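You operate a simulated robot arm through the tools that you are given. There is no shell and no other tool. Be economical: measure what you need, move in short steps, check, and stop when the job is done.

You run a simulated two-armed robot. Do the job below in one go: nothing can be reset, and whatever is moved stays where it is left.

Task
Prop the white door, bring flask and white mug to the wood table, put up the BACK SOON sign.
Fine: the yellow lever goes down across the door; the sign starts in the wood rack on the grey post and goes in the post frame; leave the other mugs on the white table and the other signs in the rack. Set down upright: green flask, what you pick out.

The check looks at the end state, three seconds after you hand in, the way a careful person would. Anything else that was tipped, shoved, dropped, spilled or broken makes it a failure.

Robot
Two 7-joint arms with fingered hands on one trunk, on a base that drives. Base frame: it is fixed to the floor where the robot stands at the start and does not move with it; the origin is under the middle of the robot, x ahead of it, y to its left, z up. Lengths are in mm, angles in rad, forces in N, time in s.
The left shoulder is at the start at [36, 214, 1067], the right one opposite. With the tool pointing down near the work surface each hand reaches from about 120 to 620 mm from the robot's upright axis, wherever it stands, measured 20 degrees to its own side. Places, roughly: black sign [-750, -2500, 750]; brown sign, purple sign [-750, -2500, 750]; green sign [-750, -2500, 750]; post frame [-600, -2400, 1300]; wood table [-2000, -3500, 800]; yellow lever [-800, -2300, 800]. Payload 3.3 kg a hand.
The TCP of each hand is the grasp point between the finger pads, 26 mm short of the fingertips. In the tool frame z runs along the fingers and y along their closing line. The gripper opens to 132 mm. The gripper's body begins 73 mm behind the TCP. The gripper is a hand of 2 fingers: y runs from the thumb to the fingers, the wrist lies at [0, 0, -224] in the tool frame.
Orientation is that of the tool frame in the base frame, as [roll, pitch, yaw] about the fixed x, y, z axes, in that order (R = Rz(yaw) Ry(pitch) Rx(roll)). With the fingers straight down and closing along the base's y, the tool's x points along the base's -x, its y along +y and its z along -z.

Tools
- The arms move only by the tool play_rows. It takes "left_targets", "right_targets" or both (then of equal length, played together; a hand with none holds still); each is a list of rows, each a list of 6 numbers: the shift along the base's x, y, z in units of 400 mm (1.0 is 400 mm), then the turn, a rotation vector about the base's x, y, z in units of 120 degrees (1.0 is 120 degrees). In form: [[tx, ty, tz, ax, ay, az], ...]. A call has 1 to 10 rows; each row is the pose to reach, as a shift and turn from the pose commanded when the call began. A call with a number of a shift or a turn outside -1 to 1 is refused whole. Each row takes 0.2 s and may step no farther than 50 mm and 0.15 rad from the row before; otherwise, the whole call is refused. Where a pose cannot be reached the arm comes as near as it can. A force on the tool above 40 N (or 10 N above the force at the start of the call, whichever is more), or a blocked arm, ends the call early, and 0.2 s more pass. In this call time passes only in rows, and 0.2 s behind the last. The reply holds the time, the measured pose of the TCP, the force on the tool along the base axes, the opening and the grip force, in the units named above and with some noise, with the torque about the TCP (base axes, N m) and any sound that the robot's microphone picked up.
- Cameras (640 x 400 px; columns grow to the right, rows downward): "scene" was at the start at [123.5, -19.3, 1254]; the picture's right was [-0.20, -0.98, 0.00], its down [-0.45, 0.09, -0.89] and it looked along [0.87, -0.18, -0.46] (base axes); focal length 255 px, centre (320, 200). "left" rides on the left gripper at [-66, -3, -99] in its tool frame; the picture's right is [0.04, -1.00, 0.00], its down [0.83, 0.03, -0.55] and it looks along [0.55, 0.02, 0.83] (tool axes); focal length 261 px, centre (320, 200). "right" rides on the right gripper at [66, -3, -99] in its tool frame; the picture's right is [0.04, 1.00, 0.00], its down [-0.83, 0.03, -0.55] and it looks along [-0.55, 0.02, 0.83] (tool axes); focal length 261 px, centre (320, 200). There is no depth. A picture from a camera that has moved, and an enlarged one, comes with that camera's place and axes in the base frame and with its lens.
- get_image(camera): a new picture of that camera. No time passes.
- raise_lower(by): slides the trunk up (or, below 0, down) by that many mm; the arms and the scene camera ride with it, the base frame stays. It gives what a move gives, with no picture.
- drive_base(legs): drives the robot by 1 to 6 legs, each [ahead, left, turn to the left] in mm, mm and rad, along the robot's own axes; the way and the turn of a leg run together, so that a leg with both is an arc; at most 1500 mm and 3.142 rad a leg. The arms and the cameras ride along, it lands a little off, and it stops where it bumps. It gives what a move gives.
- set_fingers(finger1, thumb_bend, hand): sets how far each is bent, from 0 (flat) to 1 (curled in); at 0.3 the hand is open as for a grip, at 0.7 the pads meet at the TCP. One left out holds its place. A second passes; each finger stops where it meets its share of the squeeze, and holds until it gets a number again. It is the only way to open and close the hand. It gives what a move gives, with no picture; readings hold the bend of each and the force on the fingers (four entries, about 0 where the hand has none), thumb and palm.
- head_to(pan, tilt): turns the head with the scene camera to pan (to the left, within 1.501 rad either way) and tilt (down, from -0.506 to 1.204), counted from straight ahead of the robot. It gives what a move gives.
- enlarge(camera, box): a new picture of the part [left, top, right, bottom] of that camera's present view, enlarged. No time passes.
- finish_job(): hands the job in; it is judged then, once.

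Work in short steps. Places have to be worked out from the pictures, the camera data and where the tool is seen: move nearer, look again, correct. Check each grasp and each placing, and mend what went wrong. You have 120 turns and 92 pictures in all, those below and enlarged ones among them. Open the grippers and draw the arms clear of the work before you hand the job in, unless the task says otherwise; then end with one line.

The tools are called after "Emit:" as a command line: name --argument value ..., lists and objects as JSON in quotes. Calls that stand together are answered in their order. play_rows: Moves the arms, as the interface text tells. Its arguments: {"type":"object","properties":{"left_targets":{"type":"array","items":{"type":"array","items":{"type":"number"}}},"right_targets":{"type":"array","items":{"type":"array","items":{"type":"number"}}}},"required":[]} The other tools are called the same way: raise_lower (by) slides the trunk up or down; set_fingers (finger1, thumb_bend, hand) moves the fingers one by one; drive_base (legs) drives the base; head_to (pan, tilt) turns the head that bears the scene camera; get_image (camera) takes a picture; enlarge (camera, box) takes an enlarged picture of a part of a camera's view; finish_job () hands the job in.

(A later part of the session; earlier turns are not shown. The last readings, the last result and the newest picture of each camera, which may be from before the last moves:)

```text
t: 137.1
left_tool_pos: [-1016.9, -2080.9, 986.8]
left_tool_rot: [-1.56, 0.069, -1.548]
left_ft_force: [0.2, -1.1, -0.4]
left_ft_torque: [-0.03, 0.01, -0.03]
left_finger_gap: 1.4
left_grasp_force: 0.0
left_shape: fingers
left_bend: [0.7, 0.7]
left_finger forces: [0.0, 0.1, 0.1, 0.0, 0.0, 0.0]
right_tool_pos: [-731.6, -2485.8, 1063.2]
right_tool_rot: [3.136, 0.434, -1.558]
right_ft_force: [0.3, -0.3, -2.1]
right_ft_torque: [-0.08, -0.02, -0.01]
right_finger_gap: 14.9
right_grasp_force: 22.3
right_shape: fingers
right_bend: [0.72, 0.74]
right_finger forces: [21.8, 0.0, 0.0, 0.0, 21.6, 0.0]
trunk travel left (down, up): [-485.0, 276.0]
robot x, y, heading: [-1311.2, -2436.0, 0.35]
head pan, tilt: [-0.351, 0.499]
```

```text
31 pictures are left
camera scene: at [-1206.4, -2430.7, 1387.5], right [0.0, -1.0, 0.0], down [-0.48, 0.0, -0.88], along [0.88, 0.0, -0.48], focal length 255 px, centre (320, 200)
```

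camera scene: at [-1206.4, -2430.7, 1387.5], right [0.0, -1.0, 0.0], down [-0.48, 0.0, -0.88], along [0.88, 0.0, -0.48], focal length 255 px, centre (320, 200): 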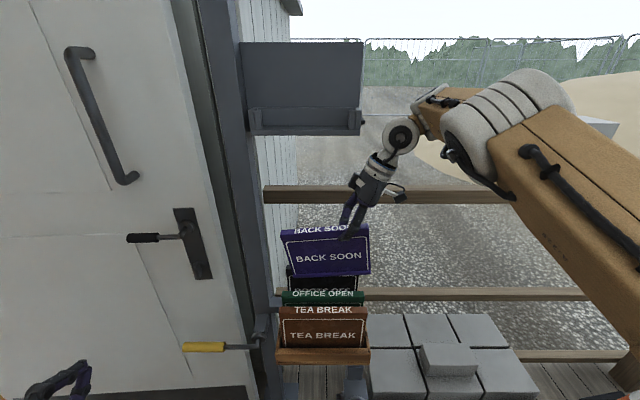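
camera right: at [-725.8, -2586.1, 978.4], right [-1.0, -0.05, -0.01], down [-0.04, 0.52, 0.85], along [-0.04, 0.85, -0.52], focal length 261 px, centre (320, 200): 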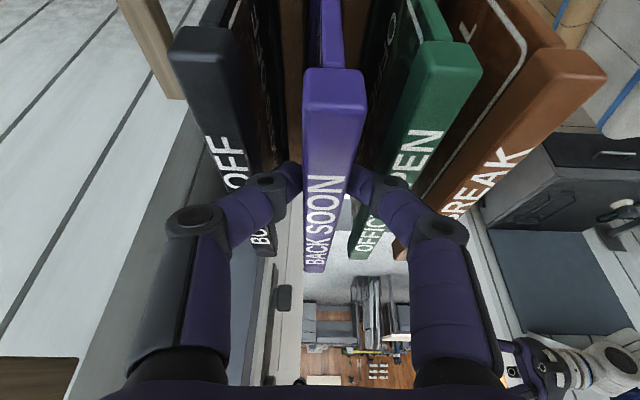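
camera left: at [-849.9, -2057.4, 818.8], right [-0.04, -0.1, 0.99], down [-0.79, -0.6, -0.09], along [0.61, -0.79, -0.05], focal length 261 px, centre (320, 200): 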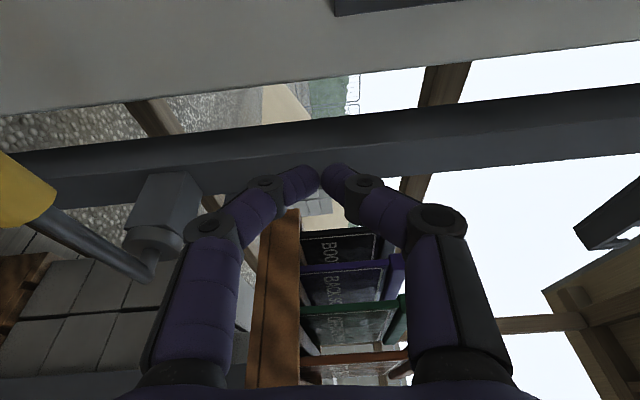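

The sign is out, hanging about 4° off level. I'll draw it back 150 mm and level it, then raise the trunk 200 mm to look into the frame's tray from above.

Emit:
play_rows --right_targets '[[-0.1, 0, 0.02, 0.012, 0, 0], [-0.2, 0, 0.03, 0.024, 0, 0], [-0.3, 0, 0.03, 0.034, 0, 0], [-0.38, 0, 0.03, 0.034, 0, 0]]'

Emit:
raise_lower --by 200

Emit:
head_to --pan -0.3 --tilt 0.6

Emit:
get_image --camera "scene"

```text
t: 138.1
left_tool_pos: [-1016.1, -2081.6, 988.7]
left_tool_rot: [-1.56, 0.065, -1.55]
left_ft_force: [-0.1, 0.1, -0.2]
left_ft_torque: [0.01, 0.02, 0.01]
left_finger_gap: 1.5
left_grasp_force: 0.0
left_shape: fingers
left_bend: [0.7, 0.7]
left_finger forces: [0.0, 0.0, 0.0, 0.1, 0.1, 0.0]
right_tool_pos: [-882.1, -2488.0, 1077.0]
right_tool_rot: [3.127, 0.528, -1.591]
right_ft_force: [0.5, 0.0, -2.0]
right_ft_torque: [-0.07, -0.04, 0.0]
right_finger_gap: 14.7
right_grasp_force: 21.6
right_shape: fingers
right_bend: [0.72, 0.74]
right_finger forces: [21.8, 0.0, 0.1, 0.0, 21.6, 0.0]
trunk travel left (down, up): [-485.0, 276.0]
robot x, y, heading: [-1311.3, -2433.8, 0.345]
head pan, tilt: [-0.351, 0.499]
```

```text
t: 140.3
left_tool_pos: [-1015.7, -2080.8, 1188.7]
left_tool_rot: [-1.563, 0.067, -1.553]
left_ft_force: [-0.3, -0.4, -0.9]
left_ft_torque: [-0.01, 0.02, 0.0]
left_finger_gap: 1.5
left_grasp_force: 0.0
left_shape: fingers
left_bend: [0.7, 0.7]
left_finger forces: [0.0, 0.1, 0.1, 0.0, 0.1, 0.0]
right_tool_pos: [-875.9, -2490.3, 1282.8]
right_tool_rot: [3.141, 0.539, -1.584]
right_ft_force: [-0.5, 0.5, -2.0]
right_ft_torque: [-0.06, -0.01, 0.03]
right_finger_gap: 14.9
right_grasp_force: 21.5
right_shape: fingers
right_bend: [0.72, 0.74]
right_finger forces: [21.8, 0.0, 0.1, 0.1, 21.6, 0.1]
trunk travel left (down, up): [-685.0, 76.0]
robot x, y, heading: [-1316.5, -2436.3, 0.349]
head pan, tilt: [-0.351, 0.499]
```

```text
t: 140.9
left_tool_pos: [-1015.3, -2080.4, 1188.2]
left_tool_rot: [-1.562, 0.064, -1.55]
left_ft_force: [0.0, -0.7, 0.1]
left_ft_torque: [0.0, 0.02, -0.01]
left_finger_gap: 1.5
left_grasp_force: 0.1
left_shape: fingers
left_bend: [0.7, 0.7]
left_finger forces: [0.0, 0.0, 0.1, 0.0, 0.1, 0.1]
right_tool_pos: [-876.0, -2489.6, 1281.2]
right_tool_rot: [3.134, 0.539, -1.59]
right_ft_force: [0.4, 0.5, -1.6]
right_ft_torque: [-0.05, 0.0, -0.01]
right_finger_gap: 15.1
right_grasp_force: 21.9
right_shape: fingers
right_bend: [0.72, 0.74]
right_finger forces: [21.7, 0.0, 0.1, 0.0, 21.6, 0.0]
trunk travel left (down, up): [-685.0, 76.0]
robot x, y, heading: [-1311.1, -2435.4, 0.348]
head pan, tilt: [-0.3, 0.6]
```

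```text
30 pictures are left
camera scene: at [-1215.5, -2428.5, 1578.6], right [0.05, -1.0, 0.0], down [-0.56, -0.03, -0.83], along [0.82, 0.04, -0.56], focal length 255 px, centre (320, 200)
```

scene: 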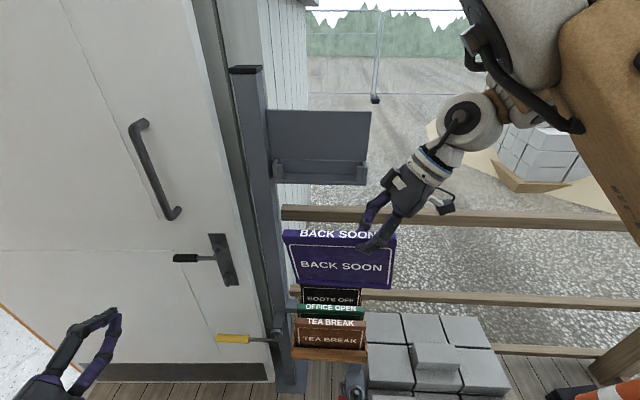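

The sign is level now. I'll zoom in on the frame and the sign for exact geometry.

Emit:
enlarge --camera "scene" --box '[240, 90, 420, 200]'

Emit:
enlarge --camera "scene" --box '[260, 190, 420, 300]'

```text
3.56 times, centred on (330, 145) of scene
camera zoom: at [-1215.5, -2428.5, 1578.6], right [0.05, -1.0, 0.0], down [-0.56, -0.03, -0.83], along [0.82, 0.04, -0.56], focal length 906 px, centre (284, 396)
```

zoom: 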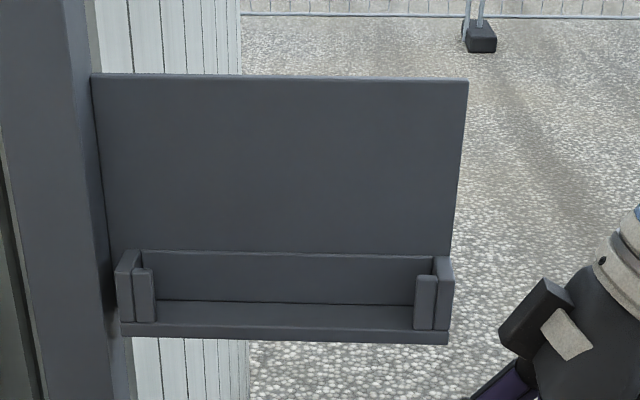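

```text
3.64 times, centred on (340, 245) of scene
camera zoom: at [-1215.5, -2428.5, 1578.6], right [0.05, -1.0, 0.0], down [-0.56, -0.03, -0.83], along [0.82, 0.04, -0.56], focal length 926 px, centre (247, 36)
```

zoom: 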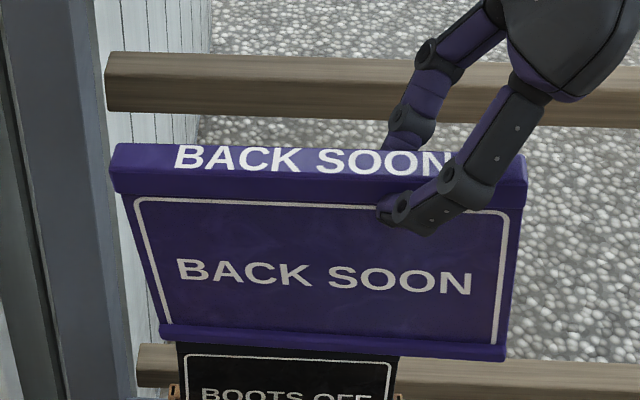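

Frame geometry: the interior runs y -2297 to -2505 (centre -2401), the channel x about -657 to -630, floor z about 1264, walls to 1302 and the panel to 1423. The sign is about 199 wide and 131 tall, with its centre 43 mm to +y of the TCP. I need to drive about 190 closer, so I'll pull the left hand in, raise the trunk fully and look down for base obstacles.

Emit:
play_rows --left_targets '[[-0.08, 0, -0.08, 0, 0, 0], [-0.16, 0, -0.16, 0, 0, 0], [-0.24, 0, -0.24, 0, 0, 0], [-0.32, 0, -0.32, 0, 0, 0], [-0.38, 0, -0.4, 0, 0, 0]]'

Emit:
raise_lower --by 70

Emit:
head_to --pan -0.3 --tilt 1.15

Emit:
get_image --camera "scene"

```text
t: 142.1
left_tool_pos: [-1165.9, -2085.1, 1027.7]
left_tool_rot: [-1.561, 0.067, -1.553]
left_ft_force: [-0.2, 0.3, 0.7]
left_ft_torque: [0.0, 0.02, 0.01]
left_finger_gap: 1.5
left_grasp_force: 0.1
left_shape: fingers
left_bend: [0.7, 0.7]
left_finger forces: [0.0, 0.0, 0.0, 0.0, 0.0, 0.0]
right_tool_pos: [-876.8, -2490.3, 1281.0]
right_tool_rot: [3.126, 0.539, -1.591]
right_ft_force: [-0.6, -1.0, -2.0]
right_ft_torque: [-0.1, 0.04, 0.0]
right_finger_gap: 15.0
right_grasp_force: 21.4
right_shape: fingers
right_bend: [0.72, 0.74]
right_finger forces: [21.8, 0.0, 0.0, 0.0, 21.5, 0.0]
trunk travel left (down, up): [-685.0, 76.0]
robot x, y, heading: [-1311.5, -2434.7, 0.353]
head pan, tilt: [-0.3, 0.6]
```

```text
t: 143.2
left_tool_pos: [-1166.9, -2081.2, 1097.3]
left_tool_rot: [-1.561, 0.066, -1.55]
left_ft_force: [-0.1, -0.5, 0.1]
left_ft_torque: [0.0, 0.02, -0.01]
left_finger_gap: 1.3
left_grasp_force: 0.2
left_shape: fingers
left_bend: [0.7, 0.7]
left_finger forces: [0.0, 0.1, 0.1, 0.1, 0.0, 0.1]
right_tool_pos: [-876.6, -2490.1, 1349.8]
right_tool_rot: [3.129, 0.54, -1.592]
right_ft_force: [-0.9, 0.2, -1.7]
right_ft_torque: [-0.07, -0.01, -0.01]
right_finger_gap: 14.9
right_grasp_force: 21.4
right_shape: fingers
right_bend: [0.72, 0.74]
right_finger forces: [21.9, 0.0, 0.1, 0.0, 21.6, 0.1]
trunk travel left (down, up): [-755.0, 6.0]
robot x, y, heading: [-1314.9, -2433.5, 0.352]
head pan, tilt: [-0.3, 0.6]
```

```text
t: 144.2
left_tool_pos: [-1167.8, -2081.6, 1098.5]
left_tool_rot: [-1.562, 0.066, -1.55]
left_ft_force: [-0.3, 0.2, 0.6]
left_ft_torque: [0.03, 0.04, 0.04]
left_finger_gap: 1.7
left_grasp_force: 0.0
left_shape: fingers
left_bend: [0.7, 0.7]
left_finger forces: [0.0, 0.0, 0.0, 0.0, 0.0, 0.0]
right_tool_pos: [-877.7, -2490.7, 1348.5]
right_tool_rot: [3.127, 0.537, -1.593]
right_ft_force: [0.1, -0.3, -1.5]
right_ft_torque: [-0.06, -0.01, 0.01]
right_finger_gap: 14.6
right_grasp_force: 21.4
right_shape: fingers
right_bend: [0.72, 0.74]
right_finger forces: [21.9, 0.0, 0.1, 0.0, 21.6, 0.1]
trunk travel left (down, up): [-755.0, 6.0]
robot x, y, heading: [-1310.5, -2435.8, 0.353]
head pan, tilt: [-0.3, 1.15]
```

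```text
27 pictures are left
camera scene: at [-1244.6, -2430.1, 1607.0], right [0.05, -1.0, 0.0], down [-0.91, -0.05, -0.41], along [0.41, 0.02, -0.91], focal length 255 px, centre (320, 200)
```

scene: 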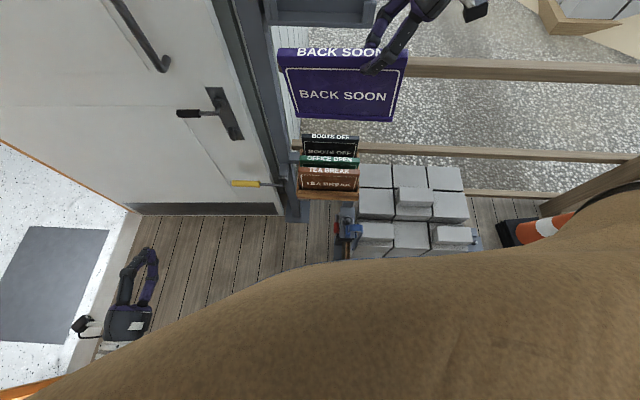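

The block pile and a vise limit the base on the right. I'll shift the hand 100 to the right, turn to heading 0.2, then move left and ahead so the base passes left of the vise.

Emit:
play_rows --right_targets '[[0.005, -0.09, 0, 0, 0, 0], [0.01, -0.18, 0, 0, 0, 0], [0.017, -0.26, 0, 0, 0, 0]]'

Emit:
drive_base --legs '[[0, 0, -0.153], [0, 166, 0], [90, 0, 0]]'

Emit:
head_to --pan -0.35 --tilt 0.75

Emit:
get_image --camera "scene"

```text
t: 145.0
left_tool_pos: [-1166.9, -2082.4, 1097.8]
left_tool_rot: [-1.561, 0.069, -1.55]
left_ft_force: [-0.7, 0.3, -0.4]
left_ft_torque: [-0.02, -0.02, 0.01]
left_finger_gap: 1.7
left_grasp_force: 0.0
left_shape: fingers
left_bend: [0.7, 0.7]
left_finger forces: [0.0, 0.0, 0.0, 0.0, 0.0, 0.0]
right_tool_pos: [-875.5, -2591.1, 1344.8]
right_tool_rot: [3.136, 0.506, -1.558]
right_ft_force: [-0.7, -0.1, -1.7]
right_ft_torque: [-0.02, 0.02, 0.0]
right_finger_gap: 14.5
right_grasp_force: 21.9
right_shape: fingers
right_bend: [0.72, 0.74]
right_finger forces: [22.0, 0.0, 0.1, 0.0, 21.7, 0.0]
trunk travel left (down, up): [-755.0, 6.0]
robot x, y, heading: [-1312.7, -2438.3, 0.352]
head pan, tilt: [-0.3, 1.15]
```

```text
t: 147.8
left_tool_pos: [-1065.0, -1921.9, 1097.9]
left_tool_rot: [-1.563, 0.07, -1.696]
left_ft_force: [0.8, 0.1, -0.1]
left_ft_torque: [-0.02, 0.0, 0.0]
left_finger_gap: 1.5
left_grasp_force: 0.0
left_shape: fingers
left_bend: [0.7, 0.7]
left_finger forces: [0.0, 0.0, 0.0, 0.0, 0.1, 0.0]
right_tool_pos: [-846.2, -2466.2, 1343.9]
right_tool_rot: [3.136, 0.505, -1.704]
right_ft_force: [0.2, 0.2, -1.7]
right_ft_torque: [-0.06, 0.07, 0.0]
right_finger_gap: 15.2
right_grasp_force: 21.7
right_shape: fingers
right_bend: [0.72, 0.74]
right_finger forces: [21.9, 0.0, 0.1, 0.0, 21.7, 0.0]
trunk travel left (down, up): [-755.0, 6.0]
robot x, y, heading: [-1258.5, -2253.8, 0.204]
head pan, tilt: [-0.3, 1.15]
```

```text
t: 148.6
left_tool_pos: [-1063.8, -1922.7, 1098.4]
left_tool_rot: [-1.559, 0.067, -1.695]
left_ft_force: [0.3, 0.0, -0.7]
left_ft_torque: [0.02, 0.03, 0.0]
left_finger_gap: 1.6
left_grasp_force: 0.0
left_shape: fingers
left_bend: [0.7, 0.7]
left_finger forces: [0.0, 0.0, 0.1, 0.0, 0.1, 0.1]
right_tool_pos: [-848.6, -2466.5, 1345.4]
right_tool_rot: [3.137, 0.505, -1.704]
right_ft_force: [-0.4, 0.5, -1.8]
right_ft_torque: [-0.04, -0.01, -0.01]
right_finger_gap: 14.9
right_grasp_force: 21.0
right_shape: fingers
right_bend: [0.72, 0.74]
right_finger forces: [21.9, 0.1, 0.0, 0.0, 21.5, 0.1]
trunk travel left (down, up): [-755.0, 6.0]
robot x, y, heading: [-1258.5, -2253.4, 0.202]
head pan, tilt: [-0.351, 0.75]
```

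```text
26 pictures are left
camera scene: at [-1168.4, -2263.6, 1635.7], right [-0.14, -0.99, 0.0], down [-0.68, 0.1, -0.73], along [0.72, -0.11, -0.68], focal length 255 px, centre (320, 200)
```

scene: 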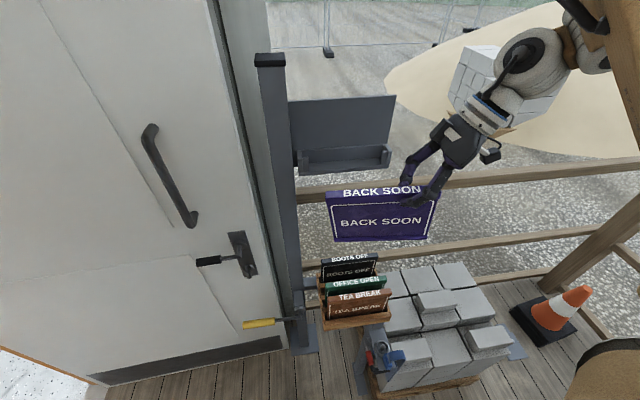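

I'll now straighten the yaw, lean the sign top 15° toward me so the rear finger will clear the panel, and raise it to z 1460 while still 200 mm in front of the frame.

Emit:
play_rows --right_targets '[[0, 0, 0.07, 0.0015, -0.032, 0.0172], [0, 0, 0.14, 0.003, -0.063, 0.0344], [0, 0, 0.21, 0.0045, -0.094, 0.0516], [0, 0, 0.29, 0.0057, -0.125, 0.0688]]'

Emit:
drive_base --legs '[[67, 0, 0]]'

Emit:
get_image --camera "scene"

```text
t: 149.6
left_tool_pos: [-1064.6, -1922.3, 1098.7]
left_tool_rot: [-1.561, 0.069, -1.696]
left_ft_force: [0.5, -0.7, -0.9]
left_ft_torque: [0.02, 0.02, 0.0]
left_finger_gap: 1.4
left_grasp_force: 0.0
left_shape: fingers
left_bend: [0.7, 0.7]
left_finger forces: [0.0, 0.1, 0.0, 0.0, 0.1, 0.1]
right_tool_pos: [-850.0, -2469.0, 1463.4]
right_tool_rot: [-2.846, 0.514, -1.409]
right_ft_force: [0.2, 0.6, -2.2]
right_ft_torque: [-0.02, 0.02, 0.0]
right_finger_gap: 14.8
right_grasp_force: 21.5
right_shape: fingers
right_bend: [0.72, 0.74]
right_finger forces: [21.9, 0.0, 0.1, 0.0, 21.3, 0.0]
trunk travel left (down, up): [-755.0, 6.0]
robot x, y, heading: [-1257.6, -2256.5, 0.206]
head pan, tilt: [-0.351, 0.75]
```

```text
t: 150.6
left_tool_pos: [-998.2, -1910.0, 1098.8]
left_tool_rot: [-1.562, 0.067, -1.695]
left_ft_force: [0.6, 0.1, 0.5]
left_ft_torque: [-0.01, 0.0, 0.0]
left_finger_gap: 1.5
left_grasp_force: 0.0
left_shape: fingers
left_bend: [0.7, 0.7]
left_finger forces: [0.1, 0.0, 0.0, 0.1, 0.1, 0.1]
right_tool_pos: [-782.1, -2454.6, 1461.9]
right_tool_rot: [-2.85, 0.515, -1.412]
right_ft_force: [1.3, -0.1, -1.5]
right_ft_torque: [-0.05, 0.03, 0.03]
right_finger_gap: 15.0
right_grasp_force: 21.4
right_shape: fingers
right_bend: [0.72, 0.74]
right_finger forces: [21.8, 0.1, 0.1, 0.1, 21.3, 0.1]
trunk travel left (down, up): [-755.0, 6.0]
robot x, y, heading: [-1195.6, -2238.3, 0.205]
head pan, tilt: [-0.351, 0.75]
```

```text
25 pictures are left
camera scene: at [-1101.5, -2249.9, 1635.6], right [-0.15, -0.99, 0.0], down [-0.68, 0.1, -0.73], along [0.72, -0.11, -0.68], focal length 255 px, centre (320, 200)
```

scene: 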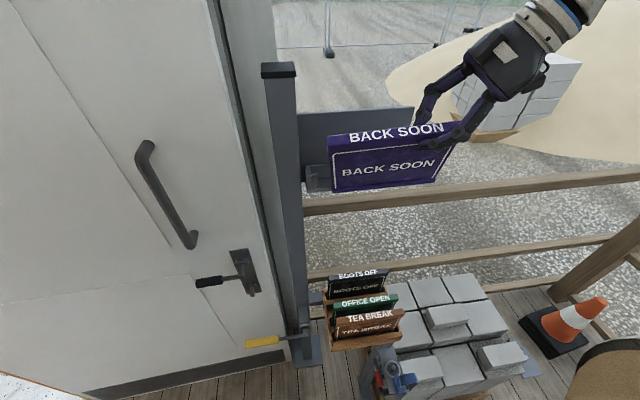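

Orientation checks out: lean 14.5°, yaw within 1°, level in-plane. I'll move forward over the tray, still about 25 mm above its walls, and check the alignment.

Emit:
play_rows --right_targets '[[0.08, 0.01, 0, 0, 0, 0], [0.16, 0.02, 0, 0, 0, 0], [0.24, 0.027, 0, 0, 0, 0]]'

Emit:
enlarge --camera "scene" --box '[270, 80, 470, 220]'

Emit:
get_image --camera "right"

```text
t: 151.4
left_tool_pos: [-999.4, -1910.3, 1098.7]
left_tool_rot: [-1.562, 0.067, -1.696]
left_ft_force: [0.0, 0.4, 0.3]
left_ft_torque: [0.01, 0.0, 0.01]
left_finger_gap: 1.3
left_grasp_force: 0.1
left_shape: fingers
left_bend: [0.7, 0.7]
left_finger forces: [0.0, 0.0, 0.0, 0.0, 0.0, 0.0]
right_tool_pos: [-688.0, -2443.4, 1460.6]
right_tool_rot: [-2.846, 0.514, -1.413]
right_ft_force: [-0.5, -0.8, -1.7]
right_ft_torque: [-0.05, 0.08, 0.03]
right_finger_gap: 14.9
right_grasp_force: 21.1
right_shape: fingers
right_bend: [0.72, 0.74]
right_finger forces: [21.6, 0.1, 0.0, 0.0, 20.5, 0.0]
trunk travel left (down, up): [-755.0, 6.0]
robot x, y, heading: [-1194.2, -2237.9, 0.202]
head pan, tilt: [-0.351, 0.75]
```

```text
2.86 times, centred on (370, 150) of scene
camera zoom: at [-1103.1, -2251.4, 1635.7], right [-0.15, -0.99, 0.0], down [-0.68, 0.1, -0.73], along [0.72, -0.11, -0.68], focal length 728 px, centre (177, 343)
```

zoom: 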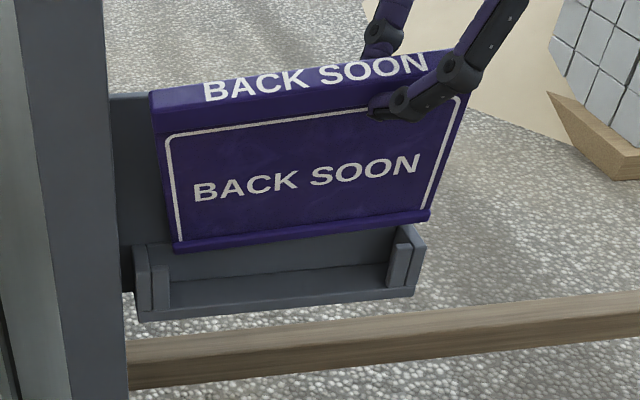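

```text
23 pictures are left
camera right: at [-698.8, -2549.0, 1510.4], right [-0.96, -0.05, -0.27], down [-0.27, 0.43, 0.86], along [0.08, 0.9, -0.43], focal length 261 px, centre (320, 200)
```

right: 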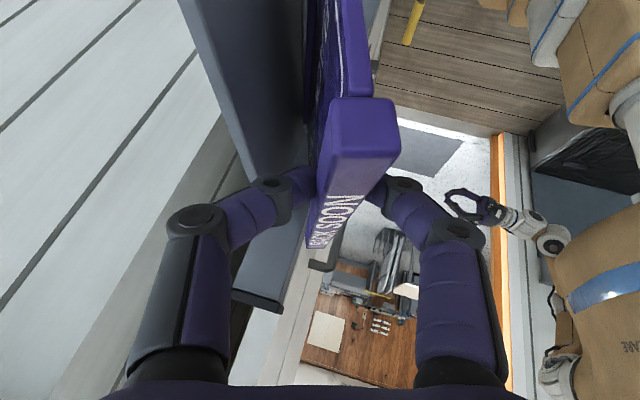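

In this view the sign bottom spans y -2317 to -2517 while the tray is centred at about -2403, so I need about 14 mm left, 7 mm forward and a 1.5° levelling. I'll correct and zoom in on the tray.

Emit:
play_rows --right_targets '[[0.0175, 0.03, 0, 0.012, 0, 0], [0.0175, 0.03, 0, 0.012, 0, 0]]'

Emit:
enlarge --camera "scene" --box '[300, 130, 430, 200]'

```text
t: 152.0
left_tool_pos: [-999.6, -1910.6, 1098.2]
left_tool_rot: [-1.563, 0.068, -1.696]
left_ft_force: [0.3, 0.4, 1.3]
left_ft_torque: [-0.01, 0.02, -0.01]
left_finger_gap: 1.7
left_grasp_force: 0.1
left_shape: fingers
left_bend: [0.7, 0.7]
left_finger forces: [0.0, 0.0, 0.0, 0.0, 0.0, 0.0]
right_tool_pos: [-682.3, -2430.7, 1460.2]
right_tool_rot: [-2.841, 0.538, -1.408]
right_ft_force: [0.1, 0.3, -1.6]
right_ft_torque: [-0.05, 0.12, 0.09]
right_finger_gap: 15.0
right_grasp_force: 21.8
right_shape: fingers
right_bend: [0.73, 0.74]
right_finger forces: [22.2, 0.0, 0.1, 0.0, 21.1, 0.1]
trunk travel left (down, up): [-755.0, 6.0]
robot x, y, heading: [-1195.6, -2240.6, 0.208]
head pan, tilt: [-0.351, 0.75]
```

```text
4.92 times, centred on (365, 165) of scene
camera zoom: at [-1104.2, -2250.7, 1635.8], right [-0.15, -0.99, 0.0], down [-0.67, 0.1, -0.73], along [0.72, -0.11, -0.68], focal length 1254 px, centre (98, 372)
```

zoom: 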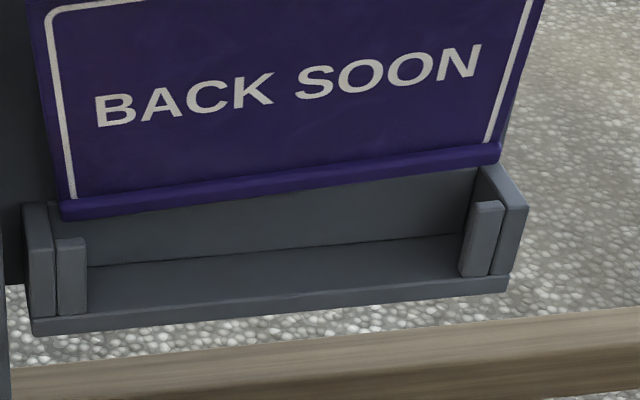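

The sign's left end sits about 2° low and the rest lines up. I'll roll +2.2° and recheck before inserting.

Emit:
play_rows --right_targets '[[0, 0, 0, 0.018, 0, 0], [0, 0, 0, 0.018, 0, 0]]'

Emit:
enlarge --camera "scene" --box '[300, 130, 430, 200]'

```text
t: 152.6
left_tool_pos: [-998.9, -1909.6, 1097.6]
left_tool_rot: [-1.561, 0.067, -1.696]
left_ft_force: [0.4, -0.5, -0.3]
left_ft_torque: [-0.01, 0.0, 0.0]
left_finger_gap: 1.9
left_grasp_force: 0.0
left_shape: fingers
left_bend: [0.7, 0.7]
left_finger forces: [0.1, 0.1, 0.1, 0.0, 0.0, 0.1]
right_tool_pos: [-682.8, -2431.3, 1461.6]
right_tool_rot: [-2.834, 0.577, -1.406]
right_ft_force: [-0.3, -0.2, -0.6]
right_ft_torque: [-0.1, 0.14, 0.06]
right_finger_gap: 15.0
right_grasp_force: 21.7
right_shape: fingers
right_bend: [0.73, 0.74]
right_finger forces: [22.1, 0.0, 0.0, 0.1, 21.2, 0.0]
trunk travel left (down, up): [-755.0, 6.0]
robot x, y, heading: [-1196.1, -2238.0, 0.2]
head pan, tilt: [-0.351, 0.75]
```

```text
4.92 times, centred on (365, 165) of scene
camera zoom: at [-1104.0, -2250.0, 1635.8], right [-0.15, -0.99, 0.0], down [-0.67, 0.1, -0.73], along [0.72, -0.11, -0.68], focal length 1254 px, centre (98, 372)
```

zoom: 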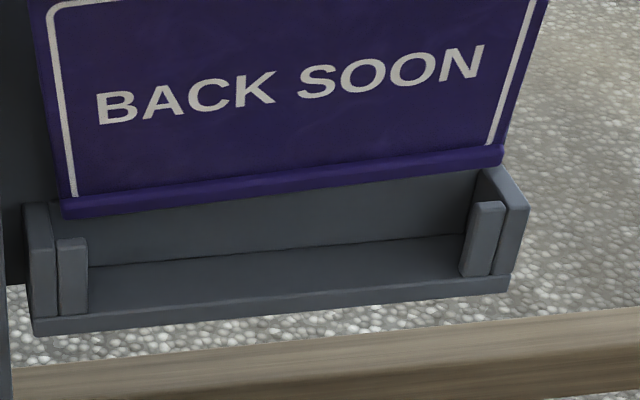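

The sign creeps slightly in the grip but it's close. I'll shift 4 mm left for equal side clearance and start lowering into the tray.

Emit:
play_rows --right_targets '[[0, 0.01, 0, 0, 0, 0], [0, 0.01, -0.02, 0, 0, 0], [0, 0.01, -0.04, 0, 0, 0]]'

Emit:
enlarge --camera "scene" --box '[300, 130, 430, 200]'

```text
t: 153.4
left_tool_pos: [-1001.1, -1912.9, 1099.5]
left_tool_rot: [-1.56, 0.07, -1.696]
left_ft_force: [0.3, 0.5, 0.1]
left_ft_torque: [0.0, -0.01, -0.01]
left_finger_gap: 1.8
left_grasp_force: 0.1
left_shape: fingers
left_bend: [0.7, 0.7]
left_finger forces: [0.0, 0.2, 0.0, 0.1, 0.0, 0.0]
right_tool_pos: [-684.4, -2434.0, 1448.4]
right_tool_rot: [-2.829, 0.578, -1.405]
right_ft_force: [-6.4, -15.5, 14.4]
right_ft_torque: [-0.13, 0.25, 0.25]
right_finger_gap: 14.7
right_grasp_force: 25.6
right_shape: fingers
right_bend: [0.74, 0.77]
right_finger forces: [25.9, 0.0, 0.1, 0.0, 25.3, 0.0]
trunk travel left (down, up): [-755.0, 6.0]
robot x, y, heading: [-1199.6, -2242.1, 0.209]
head pan, tilt: [-0.351, 0.75]
```

```text
4.92 times, centred on (365, 165) of scene
camera zoom: at [-1106.9, -2254.6, 1636.1], right [-0.15, -0.99, 0.0], down [-0.67, 0.1, -0.73], along [0.72, -0.11, -0.68], focal length 1254 px, centre (98, 372)
```

zoom: 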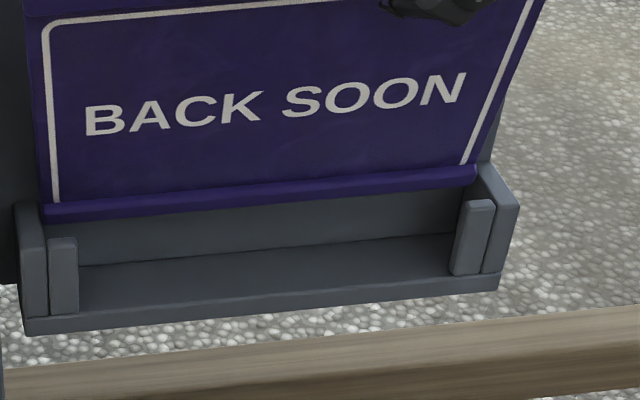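

The sign touched on its left side, which also levelled it in the grip. I'll lift 12 mm, shift 3 mm right and 2 mm back, and look again.

Emit:
play_rows --right_targets '[[0, 0, 0.03, 0, 0, 0], [-0.004, -0.004, 0.03, 0, 0, 0]]'

Emit:
enlarge --camera "scene" --box '[290, 110, 450, 200]'

```text
t: 154.0
left_tool_pos: [-1000.7, -1910.1, 1097.8]
left_tool_rot: [-1.561, 0.068, -1.698]
left_ft_force: [-0.3, 0.7, 0.2]
left_ft_torque: [0.04, -0.03, 0.02]
left_finger_gap: 1.6
left_grasp_force: 0.0
left_shape: fingers
left_bend: [0.7, 0.7]
left_finger forces: [0.0, 0.0, 0.0, 0.0, 0.1, 0.0]
right_tool_pos: [-684.0, -2429.2, 1457.3]
right_tool_rot: [-2.834, 0.578, -1.404]
right_ft_force: [0.0, -0.1, -1.1]
right_ft_torque: [-0.06, 0.11, 0.07]
right_finger_gap: 14.8
right_grasp_force: 21.0
right_shape: fingers
right_bend: [0.74, 0.75]
right_finger forces: [21.0, 0.1, 0.1, 0.1, 20.2, 0.0]
trunk travel left (down, up): [-755.0, 6.0]
robot x, y, heading: [-1195.1, -2239.5, 0.207]
head pan, tilt: [-0.351, 0.75]
```

```text
4.00 times, centred on (370, 155) of scene
camera zoom: at [-1103.9, -2250.9, 1635.7], right [-0.14, -0.99, 0.0], down [-0.67, 0.1, -0.73], along [0.72, -0.11, -0.68], focal length 1019 px, centre (120, 380)
```

zoom: 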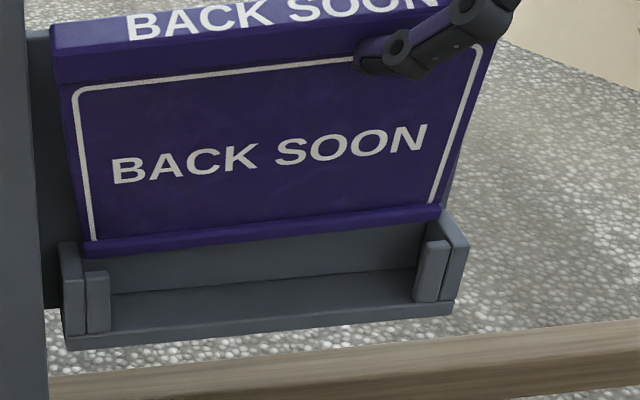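

Now centred to within about 1 mm with a slight 1° roll left. I'll level it, compensate sideways, and lower 18 mm gently.

Emit:
play_rows --right_targets '[[0, -0.006, 0, 0.0095, 0, 0], [0, -0.006, -0.01, 0.0095, 0, 0], [0, -0.006, -0.02, 0.0095, 0, 0], [0, -0.006, -0.03, 0.0095, 0, 0], [0, -0.006, -0.04, 0.0095, 0, 0]]'

Emit:
enlarge --camera "scene" --box '[290, 110, 450, 200]'

```text
t: 155.2
left_tool_pos: [-1001.5, -1911.6, 1099.7]
left_tool_rot: [-1.56, 0.071, -1.694]
left_ft_force: [0.3, -0.4, 0.2]
left_ft_torque: [-0.01, -0.02, 0.0]
left_finger_gap: 1.5
left_grasp_force: 0.1
left_shape: fingers
left_bend: [0.7, 0.7]
left_finger forces: [0.0, 0.0, 0.0, 0.0, 0.0, 0.0]
right_tool_pos: [-687.7, -2438.0, 1442.2]
right_tool_rot: [-2.827, 0.597, -1.4]
right_ft_force: [-5.4, -14.1, 12.5]
right_ft_torque: [-0.13, 0.17, 0.26]
right_finger_gap: 14.9
right_grasp_force: 25.8
right_shape: fingers
right_bend: [0.74, 0.77]
right_finger forces: [25.7, 0.0, 0.1, 0.0, 25.5, 0.0]
trunk travel left (down, up): [-755.0, 6.0]
robot x, y, heading: [-1195.8, -2238.8, 0.206]
head pan, tilt: [-0.351, 0.75]
```

```text
4.00 times, centred on (370, 155) of scene
camera zoom: at [-1107.1, -2254.4, 1636.1], right [-0.15, -0.99, 0.0], down [-0.67, 0.1, -0.73], along [0.72, -0.11, -0.68], focal length 1019 px, centre (120, 380)
```

zoom: 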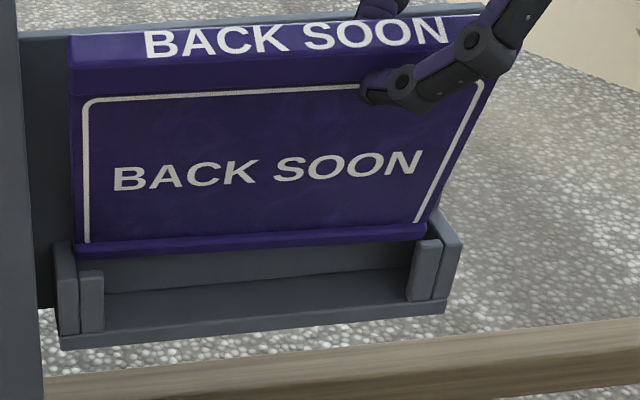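

The left lower corner is wedging on the left wall and pushing me right. I'll lift 8 mm, move the bottom about 7 mm right with a small counter-roll, and check before lowering again.

Emit:
play_rows --right_targets '[[0, 0, 0.025, 0, 0, 0], [0, -0.012, 0.025, -0.0095, 0, 0], [0, -0.012, 0.025, -0.0095, 0, 0]]'

Emit:
enlarge --camera "scene" --box '[290, 110, 450, 200]'

```text
t: 156.0
left_tool_pos: [-999.2, -1909.9, 1098.2]
left_tool_rot: [-1.561, 0.068, -1.697]
left_ft_force: [-0.4, 0.0, -0.5]
left_ft_torque: [0.03, -0.02, -0.01]
left_finger_gap: 1.7
left_grasp_force: 0.1
left_shape: fingers
left_bend: [0.7, 0.7]
left_finger forces: [0.0, 0.0, 0.1, 0.1, 0.0, 0.0]
right_tool_pos: [-682.1, -2437.9, 1451.2]
right_tool_rot: [-2.835, 0.576, -1.406]
right_ft_force: [0.2, -0.6, -1.8]
right_ft_torque: [-0.02, 0.1, 0.06]
right_finger_gap: 15.1
right_grasp_force: 20.9
right_shape: fingers
right_bend: [0.74, 0.76]
right_finger forces: [21.2, 0.1, 0.1, 0.0, 20.2, 0.0]
trunk travel left (down, up): [-755.0, 6.0]
robot x, y, heading: [-1194.7, -2238.3, 0.207]
head pan, tilt: [-0.351, 0.75]
```

```text
4.00 times, centred on (370, 155) of scene
camera zoom: at [-1103.7, -2250.4, 1635.7], right [-0.15, -0.99, 0.0], down [-0.67, 0.1, -0.73], along [0.72, -0.11, -0.68], focal length 1019 px, centre (120, 380)
```

zoom: 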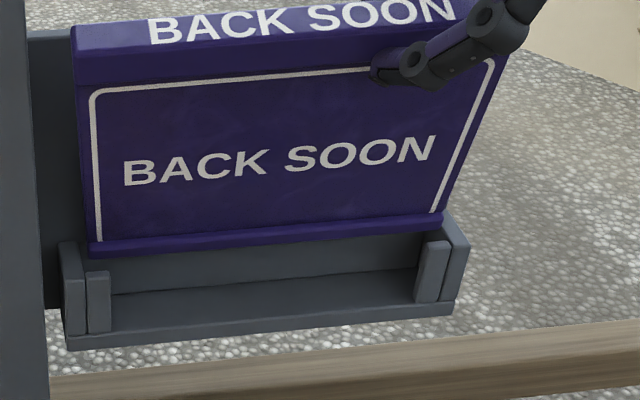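

The sign is level now. The contact happened above lip height with a push toward me, so it's probably the rear edge landing on the tray's back plate. I'll move 4 mm back (and 1.5 mm left), then lower 12 mm.

Emit:
play_rows --right_targets '[[-0.01, 0.004, 0, 0, 0, 0], [-0.01, 0.004, -0.01, 0, 0, 0], [-0.01, 0.004, -0.02, 0, 0, 0], [-0.01, 0.004, -0.03, 0, 0, 0]]'

Emit:
enlarge --camera "scene" --box '[290, 110, 450, 200]'

```text
t: 157.0
left_tool_pos: [-1001.2, -1911.2, 1098.8]
left_tool_rot: [-1.561, 0.067, -1.697]
left_ft_force: [0.2, 0.3, -0.7]
left_ft_torque: [0.0, -0.02, -0.02]
left_finger_gap: 1.6
left_grasp_force: 0.1
left_shape: fingers
left_bend: [0.7, 0.7]
left_finger forces: [0.0, 0.0, 0.1, 0.1, 0.0, 0.0]
right_tool_pos: [-688.6, -2438.8, 1442.1]
right_tool_rot: [-2.831, 0.576, -1.405]
right_ft_force: [-3.4, -10.0, 7.7]
right_ft_torque: [-0.08, 0.1, 0.2]
right_finger_gap: 14.9
right_grasp_force: 24.4
right_shape: fingers
right_bend: [0.74, 0.76]
right_finger forces: [24.6, 0.1, 0.0, 0.0, 24.3, 0.1]
trunk travel left (down, up): [-755.0, 6.0]
robot x, y, heading: [-1192.2, -2237.5, 0.201]
head pan, tilt: [-0.351, 0.75]
```

```text
4.00 times, centred on (370, 155) of scene
camera zoom: at [-1105.7, -2252.9, 1636.0], right [-0.15, -0.99, 0.0], down [-0.67, 0.1, -0.73], along [0.72, -0.11, -0.68], focal length 1019 px, centre (120, 380)
```

zoom: 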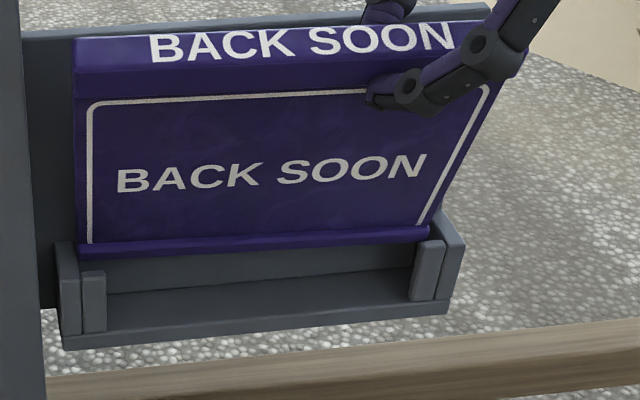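

Still touching on the left. I'll lift clear, undo the 1.5° twist, and move 4 mm further back toward me before trying again.

Emit:
play_rows --right_targets '[[0, 0, 0.03, 0, 0, 0], [-0.01, 0.002, 0.03, -0.013, 0, 0], [-0.01, 0.002, 0.03, -0.013, 0, 0]]'

Emit:
enlarge --camera "scene" --box '[300, 130, 430, 200]'

Emit:
get_image --camera "right"

```text
t: 157.8
left_tool_pos: [-998.5, -1910.0, 1098.5]
left_tool_rot: [-1.561, 0.069, -1.696]
left_ft_force: [-0.2, 0.9, 0.0]
left_ft_torque: [-0.01, 0.02, 0.02]
left_finger_gap: 1.5
left_grasp_force: 0.0
left_shape: fingers
left_bend: [0.7, 0.7]
left_finger forces: [0.0, 0.0, 0.0, 0.0, 0.0, 0.1]
right_tool_pos: [-690.8, -2434.6, 1451.7]
right_tool_rot: [-2.84, 0.55, -1.41]
right_ft_force: [-0.3, -0.5, -1.8]
right_ft_torque: [-0.02, 0.03, 0.02]
right_finger_gap: 14.9
right_grasp_force: 20.7
right_shape: fingers
right_bend: [0.73, 0.76]
right_finger forces: [21.1, 0.1, 0.0, 0.0, 20.4, 0.0]
trunk travel left (down, up): [-755.0, 6.0]
robot x, y, heading: [-1192.3, -2241.6, 0.202]
head pan, tilt: [-0.351, 0.75]
```

```text
4.92 times, centred on (365, 165) of scene
camera zoom: at [-1103.1, -2250.5, 1635.7], right [-0.15, -0.99, 0.0], down [-0.68, 0.1, -0.73], along [0.72, -0.11, -0.68], focal length 1254 px, centre (98, 372)
```

zoom: 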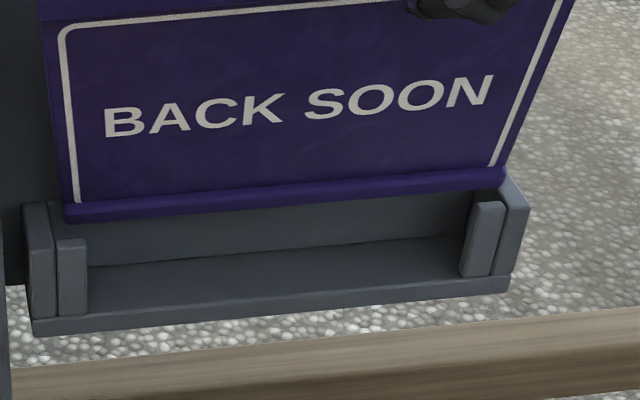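

```text
14 pictures are left
camera right: at [-701.1, -2543.1, 1497.9], right [-0.96, -0.04, -0.27], down [-0.27, 0.4, 0.88], along [0.08, 0.92, -0.4], focal length 261 px, centre (320, 200)
```

right: 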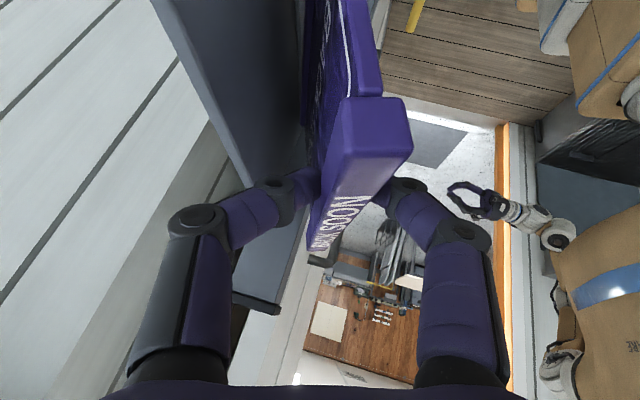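

I suspect a side wedge, since there is only about 1.5 mm clearance per side. I'll try entering right corner first: roll the left end up about 3° and lower 8 mm to see if the right corner enters freely.

Emit:
play_rows --right_targets '[[0.01, 0, 0, 0.012, 0, 0], [0.01, 0, 0, 0.024, 0, 0], [0.01, 0, -0.01, 0.024, 0, 0], [0.01, 0, -0.02, 0.024, 0, 0]]'

Emit:
enlarge --camera "scene" --box '[300, 130, 430, 200]'

```text
t: 158.8
left_tool_pos: [-1000.3, -1911.1, 1097.9]
left_tool_rot: [-1.561, 0.067, -1.695]
left_ft_force: [0.0, -0.3, -0.5]
left_ft_torque: [0.0, 0.0, 0.0]
left_finger_gap: 1.9
left_grasp_force: 0.0
left_shape: fingers
left_bend: [0.7, 0.7]
left_finger forces: [0.1, 0.0, 0.0, 0.1, 0.1, 0.1]
right_tool_pos: [-689.9, -2435.6, 1446.3]
right_tool_rot: [-2.826, 0.599, -1.401]
right_ft_force: [-3.7, -4.1, 6.9]
right_ft_torque: [-0.06, 0.11, 0.15]
right_finger_gap: 14.9
right_grasp_force: 21.8
right_shape: fingers
right_bend: [0.73, 0.76]
right_finger forces: [22.8, 0.0, 0.0, 0.1, 22.5, 0.1]
trunk travel left (down, up): [-755.0, 6.0]
robot x, y, heading: [-1192.7, -2234.5, 0.202]
head pan, tilt: [-0.351, 0.75]
```

```text
4.92 times, centred on (365, 165) of scene
camera zoom: at [-1105.7, -2251.3, 1636.0], right [-0.15, -0.99, 0.0], down [-0.67, 0.1, -0.73], along [0.72, -0.11, -0.68], focal length 1254 px, centre (98, 372)
```

zoom: 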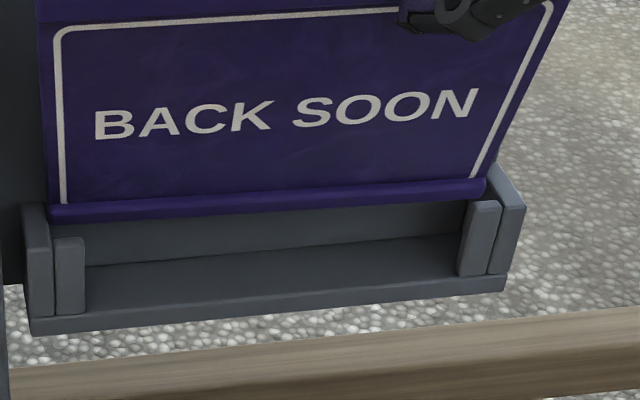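

The contact keeps pushing toward me, so it must be the back edge on the rear plate, made worse by the lean. I'll lift, halve the lean to about 7°, set the bottom about 4 mm nearer to me, and level it.

Emit:
play_rows --right_targets '[[0, 0, 0.03, 0, 0, 0], [0.016, 0, 0.03, -0.005, 0.031, 0], [0.031, 0, 0.03, -0.0095, 0.062, 0], [0.031, 0, 0.03, -0.0095, 0.062, 0]]'

Emit:
enlarge --camera "scene" --box '[290, 110, 450, 200]'

```text
t: 159.8
left_tool_pos: [-1000.0, -1909.8, 1098.2]
left_tool_rot: [-1.561, 0.065, -1.697]
left_ft_force: [0.3, -0.3, 0.1]
left_ft_torque: [-0.02, -0.01, 0.0]
left_finger_gap: 1.4
left_grasp_force: 0.1
left_shape: fingers
left_bend: [0.7, 0.7]
left_finger forces: [0.0, 0.1, 0.0, 0.0, 0.0, 0.0]
right_tool_pos: [-676.2, -2435.5, 1456.6]
right_tool_rot: [-2.988, 0.591, -1.493]
right_ft_force: [0.7, -0.1, -0.6]
right_ft_torque: [-0.02, 0.0, -0.01]
right_finger_gap: 15.2
right_grasp_force: 20.5
right_shape: fingers
right_bend: [0.73, 0.76]
right_finger forces: [20.9, 0.0, 0.0, 0.0, 20.6, 0.0]
trunk travel left (down, up): [-755.0, 6.0]
robot x, y, heading: [-1198.8, -2240.1, 0.201]
head pan, tilt: [-0.351, 0.75]
```

```text
4.00 times, centred on (370, 155) of scene
camera zoom: at [-1104.5, -2249.9, 1635.8], right [-0.15, -0.99, 0.0], down [-0.67, 0.1, -0.73], along [0.72, -0.11, -0.68], focal length 1019 px, centre (120, 380)
```

zoom: 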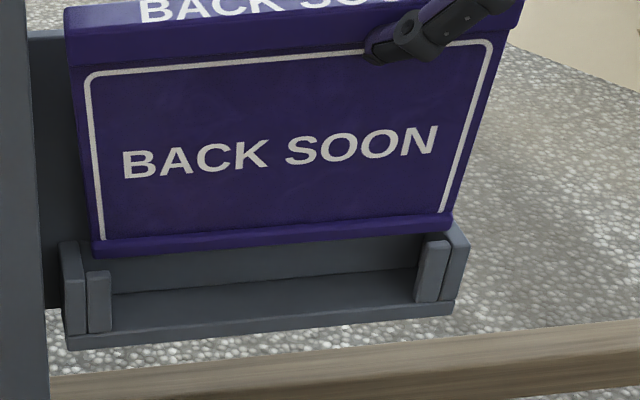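

Level and lean reduced. By this view the front bottom edge is at x about -662 and the centre at y -2404.6. I'll correct +6 mm in x and +3 mm in y, then lower 14 mm.

Emit:
play_rows --right_targets '[[0.015, 0.0075, 0, 0, 0, 0], [0.015, 0.0075, -0.01, 0, 0, 0], [0.015, 0.0075, -0.02, 0, 0, 0], [0.015, 0.0075, -0.028, 0, 0, 0], [0.015, 0.0075, -0.036, 0, 0, 0]]'

```text
t: 161.0
left_tool_pos: [-1001.5, -1911.8, 1100.9]
left_tool_rot: [-1.559, 0.072, -1.697]
left_ft_force: [0.1, -0.2, 0.4]
left_ft_torque: [-0.02, 0.0, 0.01]
left_finger_gap: 1.7
left_grasp_force: 0.2
left_shape: fingers
left_bend: [0.7, 0.7]
left_finger forces: [0.0, 0.0, 0.0, 0.0, 0.0, 0.0]
right_tool_pos: [-673.8, -2435.6, 1445.2]
right_tool_rot: [-2.982, 0.598, -1.487]
right_ft_force: [-9.0, -13.8, 22.3]
right_ft_torque: [-0.05, 0.48, 0.37]
right_finger_gap: 14.9
right_grasp_force: 25.8
right_shape: fingers
right_bend: [0.74, 0.8]
right_finger forces: [26.6, 0.0, 0.0, 0.0, 26.3, 0.0]
trunk travel left (down, up): [-755.0, 6.0]
robot x, y, heading: [-1196.6, -2240.7, 0.205]
head pan, tilt: [-0.351, 0.75]
```

The rear thumb's bend rose (0.76 to 0.80), so it's the thumb pressing on the panel's top edge and not the sign. I'll lift, bring the sign fully upright with its bottom over the channel, and check the alignment for a short guided drop.

Emit:
play_rows --right_targets '[[0, 0, 0.03, 0, 0, 0], [0, 0, 0.05, 0, 0, 0], [0.027, 0, 0.05, 0, 0.0313, 0], [0.054, 0, 0.05, 0, 0.0626, 0], [0.054, 0, 0.05, 0, 0.0626, 0]]'

Emit:
enlarge --camera "scene" --box '[290, 110, 450, 200]'

```text
t: 162.2
left_tool_pos: [-999.5, -1911.7, 1098.8]
left_tool_rot: [-1.562, 0.067, -1.697]
left_ft_force: [-0.3, 0.6, -0.4]
left_ft_torque: [-0.01, 0.01, -0.02]
left_finger_gap: 1.7
left_grasp_force: 0.1
left_shape: fingers
left_bend: [0.7, 0.7]
left_finger forces: [0.0, 0.0, 0.0, 0.0, 0.0, 0.1]
right_tool_pos: [-696.4, -2432.5, 1420.7]
right_tool_rot: [3.139, 0.6, -1.586]
right_ft_force: [-1.4, -5.5, 3.2]
right_ft_torque: [0.04, -0.26, -0.17]
right_finger_gap: 5.6
right_grasp_force: 24.6
right_shape: fingers
right_bend: [0.73, 0.83]
right_finger forces: [21.9, 0.0, 0.1, 0.0, 27.2, 0.0]
right hand out of reach, approached as far as the arm can: row 2, 3, 4, 5
trunk travel left (down, up): [-755.0, 6.0]
robot x, y, heading: [-1194.7, -2239.4, 0.211]
head pan, tilt: [-0.351, 0.75]
```

```text
4.00 times, centred on (370, 155) of scene
camera zoom: at [-1103.4, -2253.5, 1635.6], right [-0.15, -0.99, 0.0], down [-0.67, 0.1, -0.73], along [0.72, -0.11, -0.68], focal length 1019 px, centre (120, 380)
```

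zoom: 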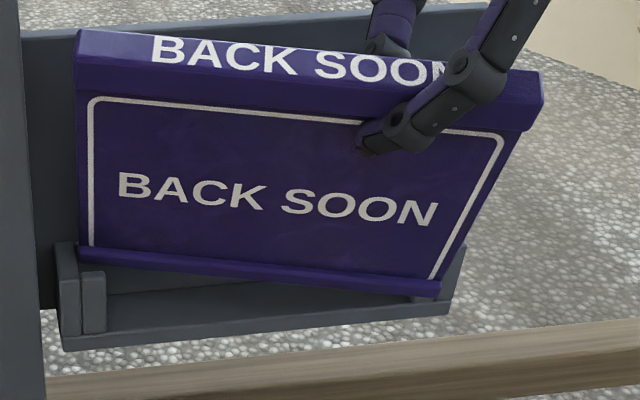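

The arm ran out of reach and dipped, and the sign twisted right-end-low in the grip. I'll retreat from the frame straight back, then look.

Emit:
play_rows --right_targets '[[-0.05, 0, 0, 0, 0, 0], [-0.12, 0, 0.01, 0, 0, 0], [-0.2, 0, 0.03, 0, 0, 0]]'

Emit:
get_image --camera "scene"

```text
t: 163.0
left_tool_pos: [-1000.4, -1909.6, 1097.8]
left_tool_rot: [-1.561, 0.066, -1.696]
left_ft_force: [-0.3, 0.1, 1.0]
left_ft_torque: [0.0, -0.01, -0.03]
left_finger_gap: 1.7
left_grasp_force: 0.1
left_shape: fingers
left_bend: [0.7, 0.7]
left_finger forces: [0.1, 0.0, 0.0, 0.1, 0.0, 0.0]
right_tool_pos: [-781.1, -2429.5, 1438.5]
right_tool_rot: [3.136, 0.598, -1.58]
right_ft_force: [-0.4, -0.8, -0.8]
right_ft_torque: [-0.11, 0.0, 0.0]
right_finger_gap: 3.3
right_grasp_force: 19.3
right_shape: fingers
right_bend: [0.73, 0.8]
right_finger forces: [19.4, 0.0, 0.1, 0.1, 19.9, 0.1]
trunk travel left (down, up): [-755.0, 6.0]
robot x, y, heading: [-1198.0, -2237.1, 0.205]
head pan, tilt: [-0.351, 0.75]
```

```text
10 pictures are left
camera scene: at [-1105.1, -2249.7, 1635.8], right [-0.15, -0.99, 0.0], down [-0.67, 0.1, -0.73], along [0.72, -0.11, -0.68], focal length 255 px, centre (320, 200)
```

scene: 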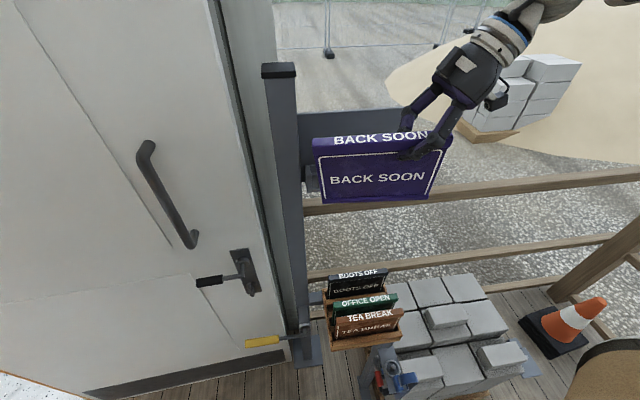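

The sign is still held, now gripped lower on its thin board, with its bottom 112 mm below the TCP. A 21° lean fits the channel and keeps the thumb off the panel all the way to the floor. I'll set that lean and level the sign here, clear of the frame.

Emit:
play_rows --right_targets '[[0, 0, 0, -0.009, -0.058, -0.002], [0, 0, 0, -0.018, -0.117, -0.003], [0, 0, 0, -0.027, -0.175, -0.005], [0.1, 0, 0, -0.027, -0.175, -0.005]]'

Emit:
enlarge --camera "scene" --box '[290, 110, 470, 220]'

```text
t: 164.0
left_tool_pos: [-996.2, -1908.9, 1097.8]
left_tool_rot: [-1.565, 0.068, -1.696]
left_ft_force: [0.1, -0.6, 0.0]
left_ft_torque: [0.04, 0.01, 0.0]
left_finger_gap: 1.2
left_grasp_force: 0.0
left_shape: fingers
left_bend: [0.7, 0.7]
left_finger forces: [0.0, 0.0, 0.0, 0.0, 0.0, 0.0]
right_tool_pos: [-736.0, -2428.6, 1436.6]
right_tool_rot: [-2.724, 0.508, -1.369]
right_ft_force: [1.5, 0.1, -0.9]
right_ft_torque: [-0.02, 0.07, 0.01]
right_finger_gap: 3.3
right_grasp_force: 19.7
right_shape: fingers
right_bend: [0.73, 0.8]
right_finger forces: [19.2, 0.1, 0.0, 0.0, 19.4, 0.0]
trunk travel left (down, up): [-755.0, 6.0]
robot x, y, heading: [-1197.5, -2239.9, 0.205]
head pan, tilt: [-0.351, 0.75]
```

```text
3.56 times, centred on (380, 165) of scene
camera zoom: at [-1100.2, -2251.1, 1635.5], right [-0.15, -0.99, 0.0], down [-0.68, 0.1, -0.73], along [0.72, -0.11, -0.68], focal length 906 px, centre (107, 324)
```

zoom: 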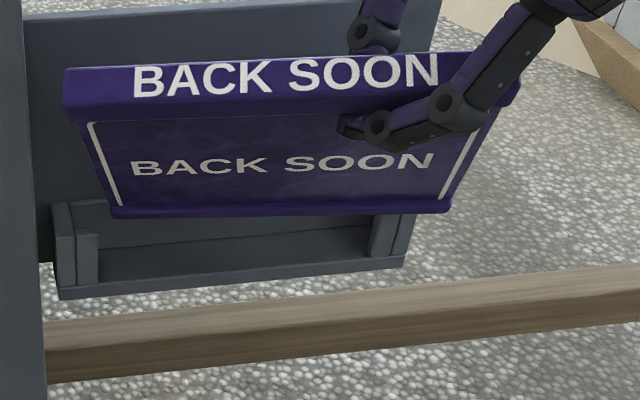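

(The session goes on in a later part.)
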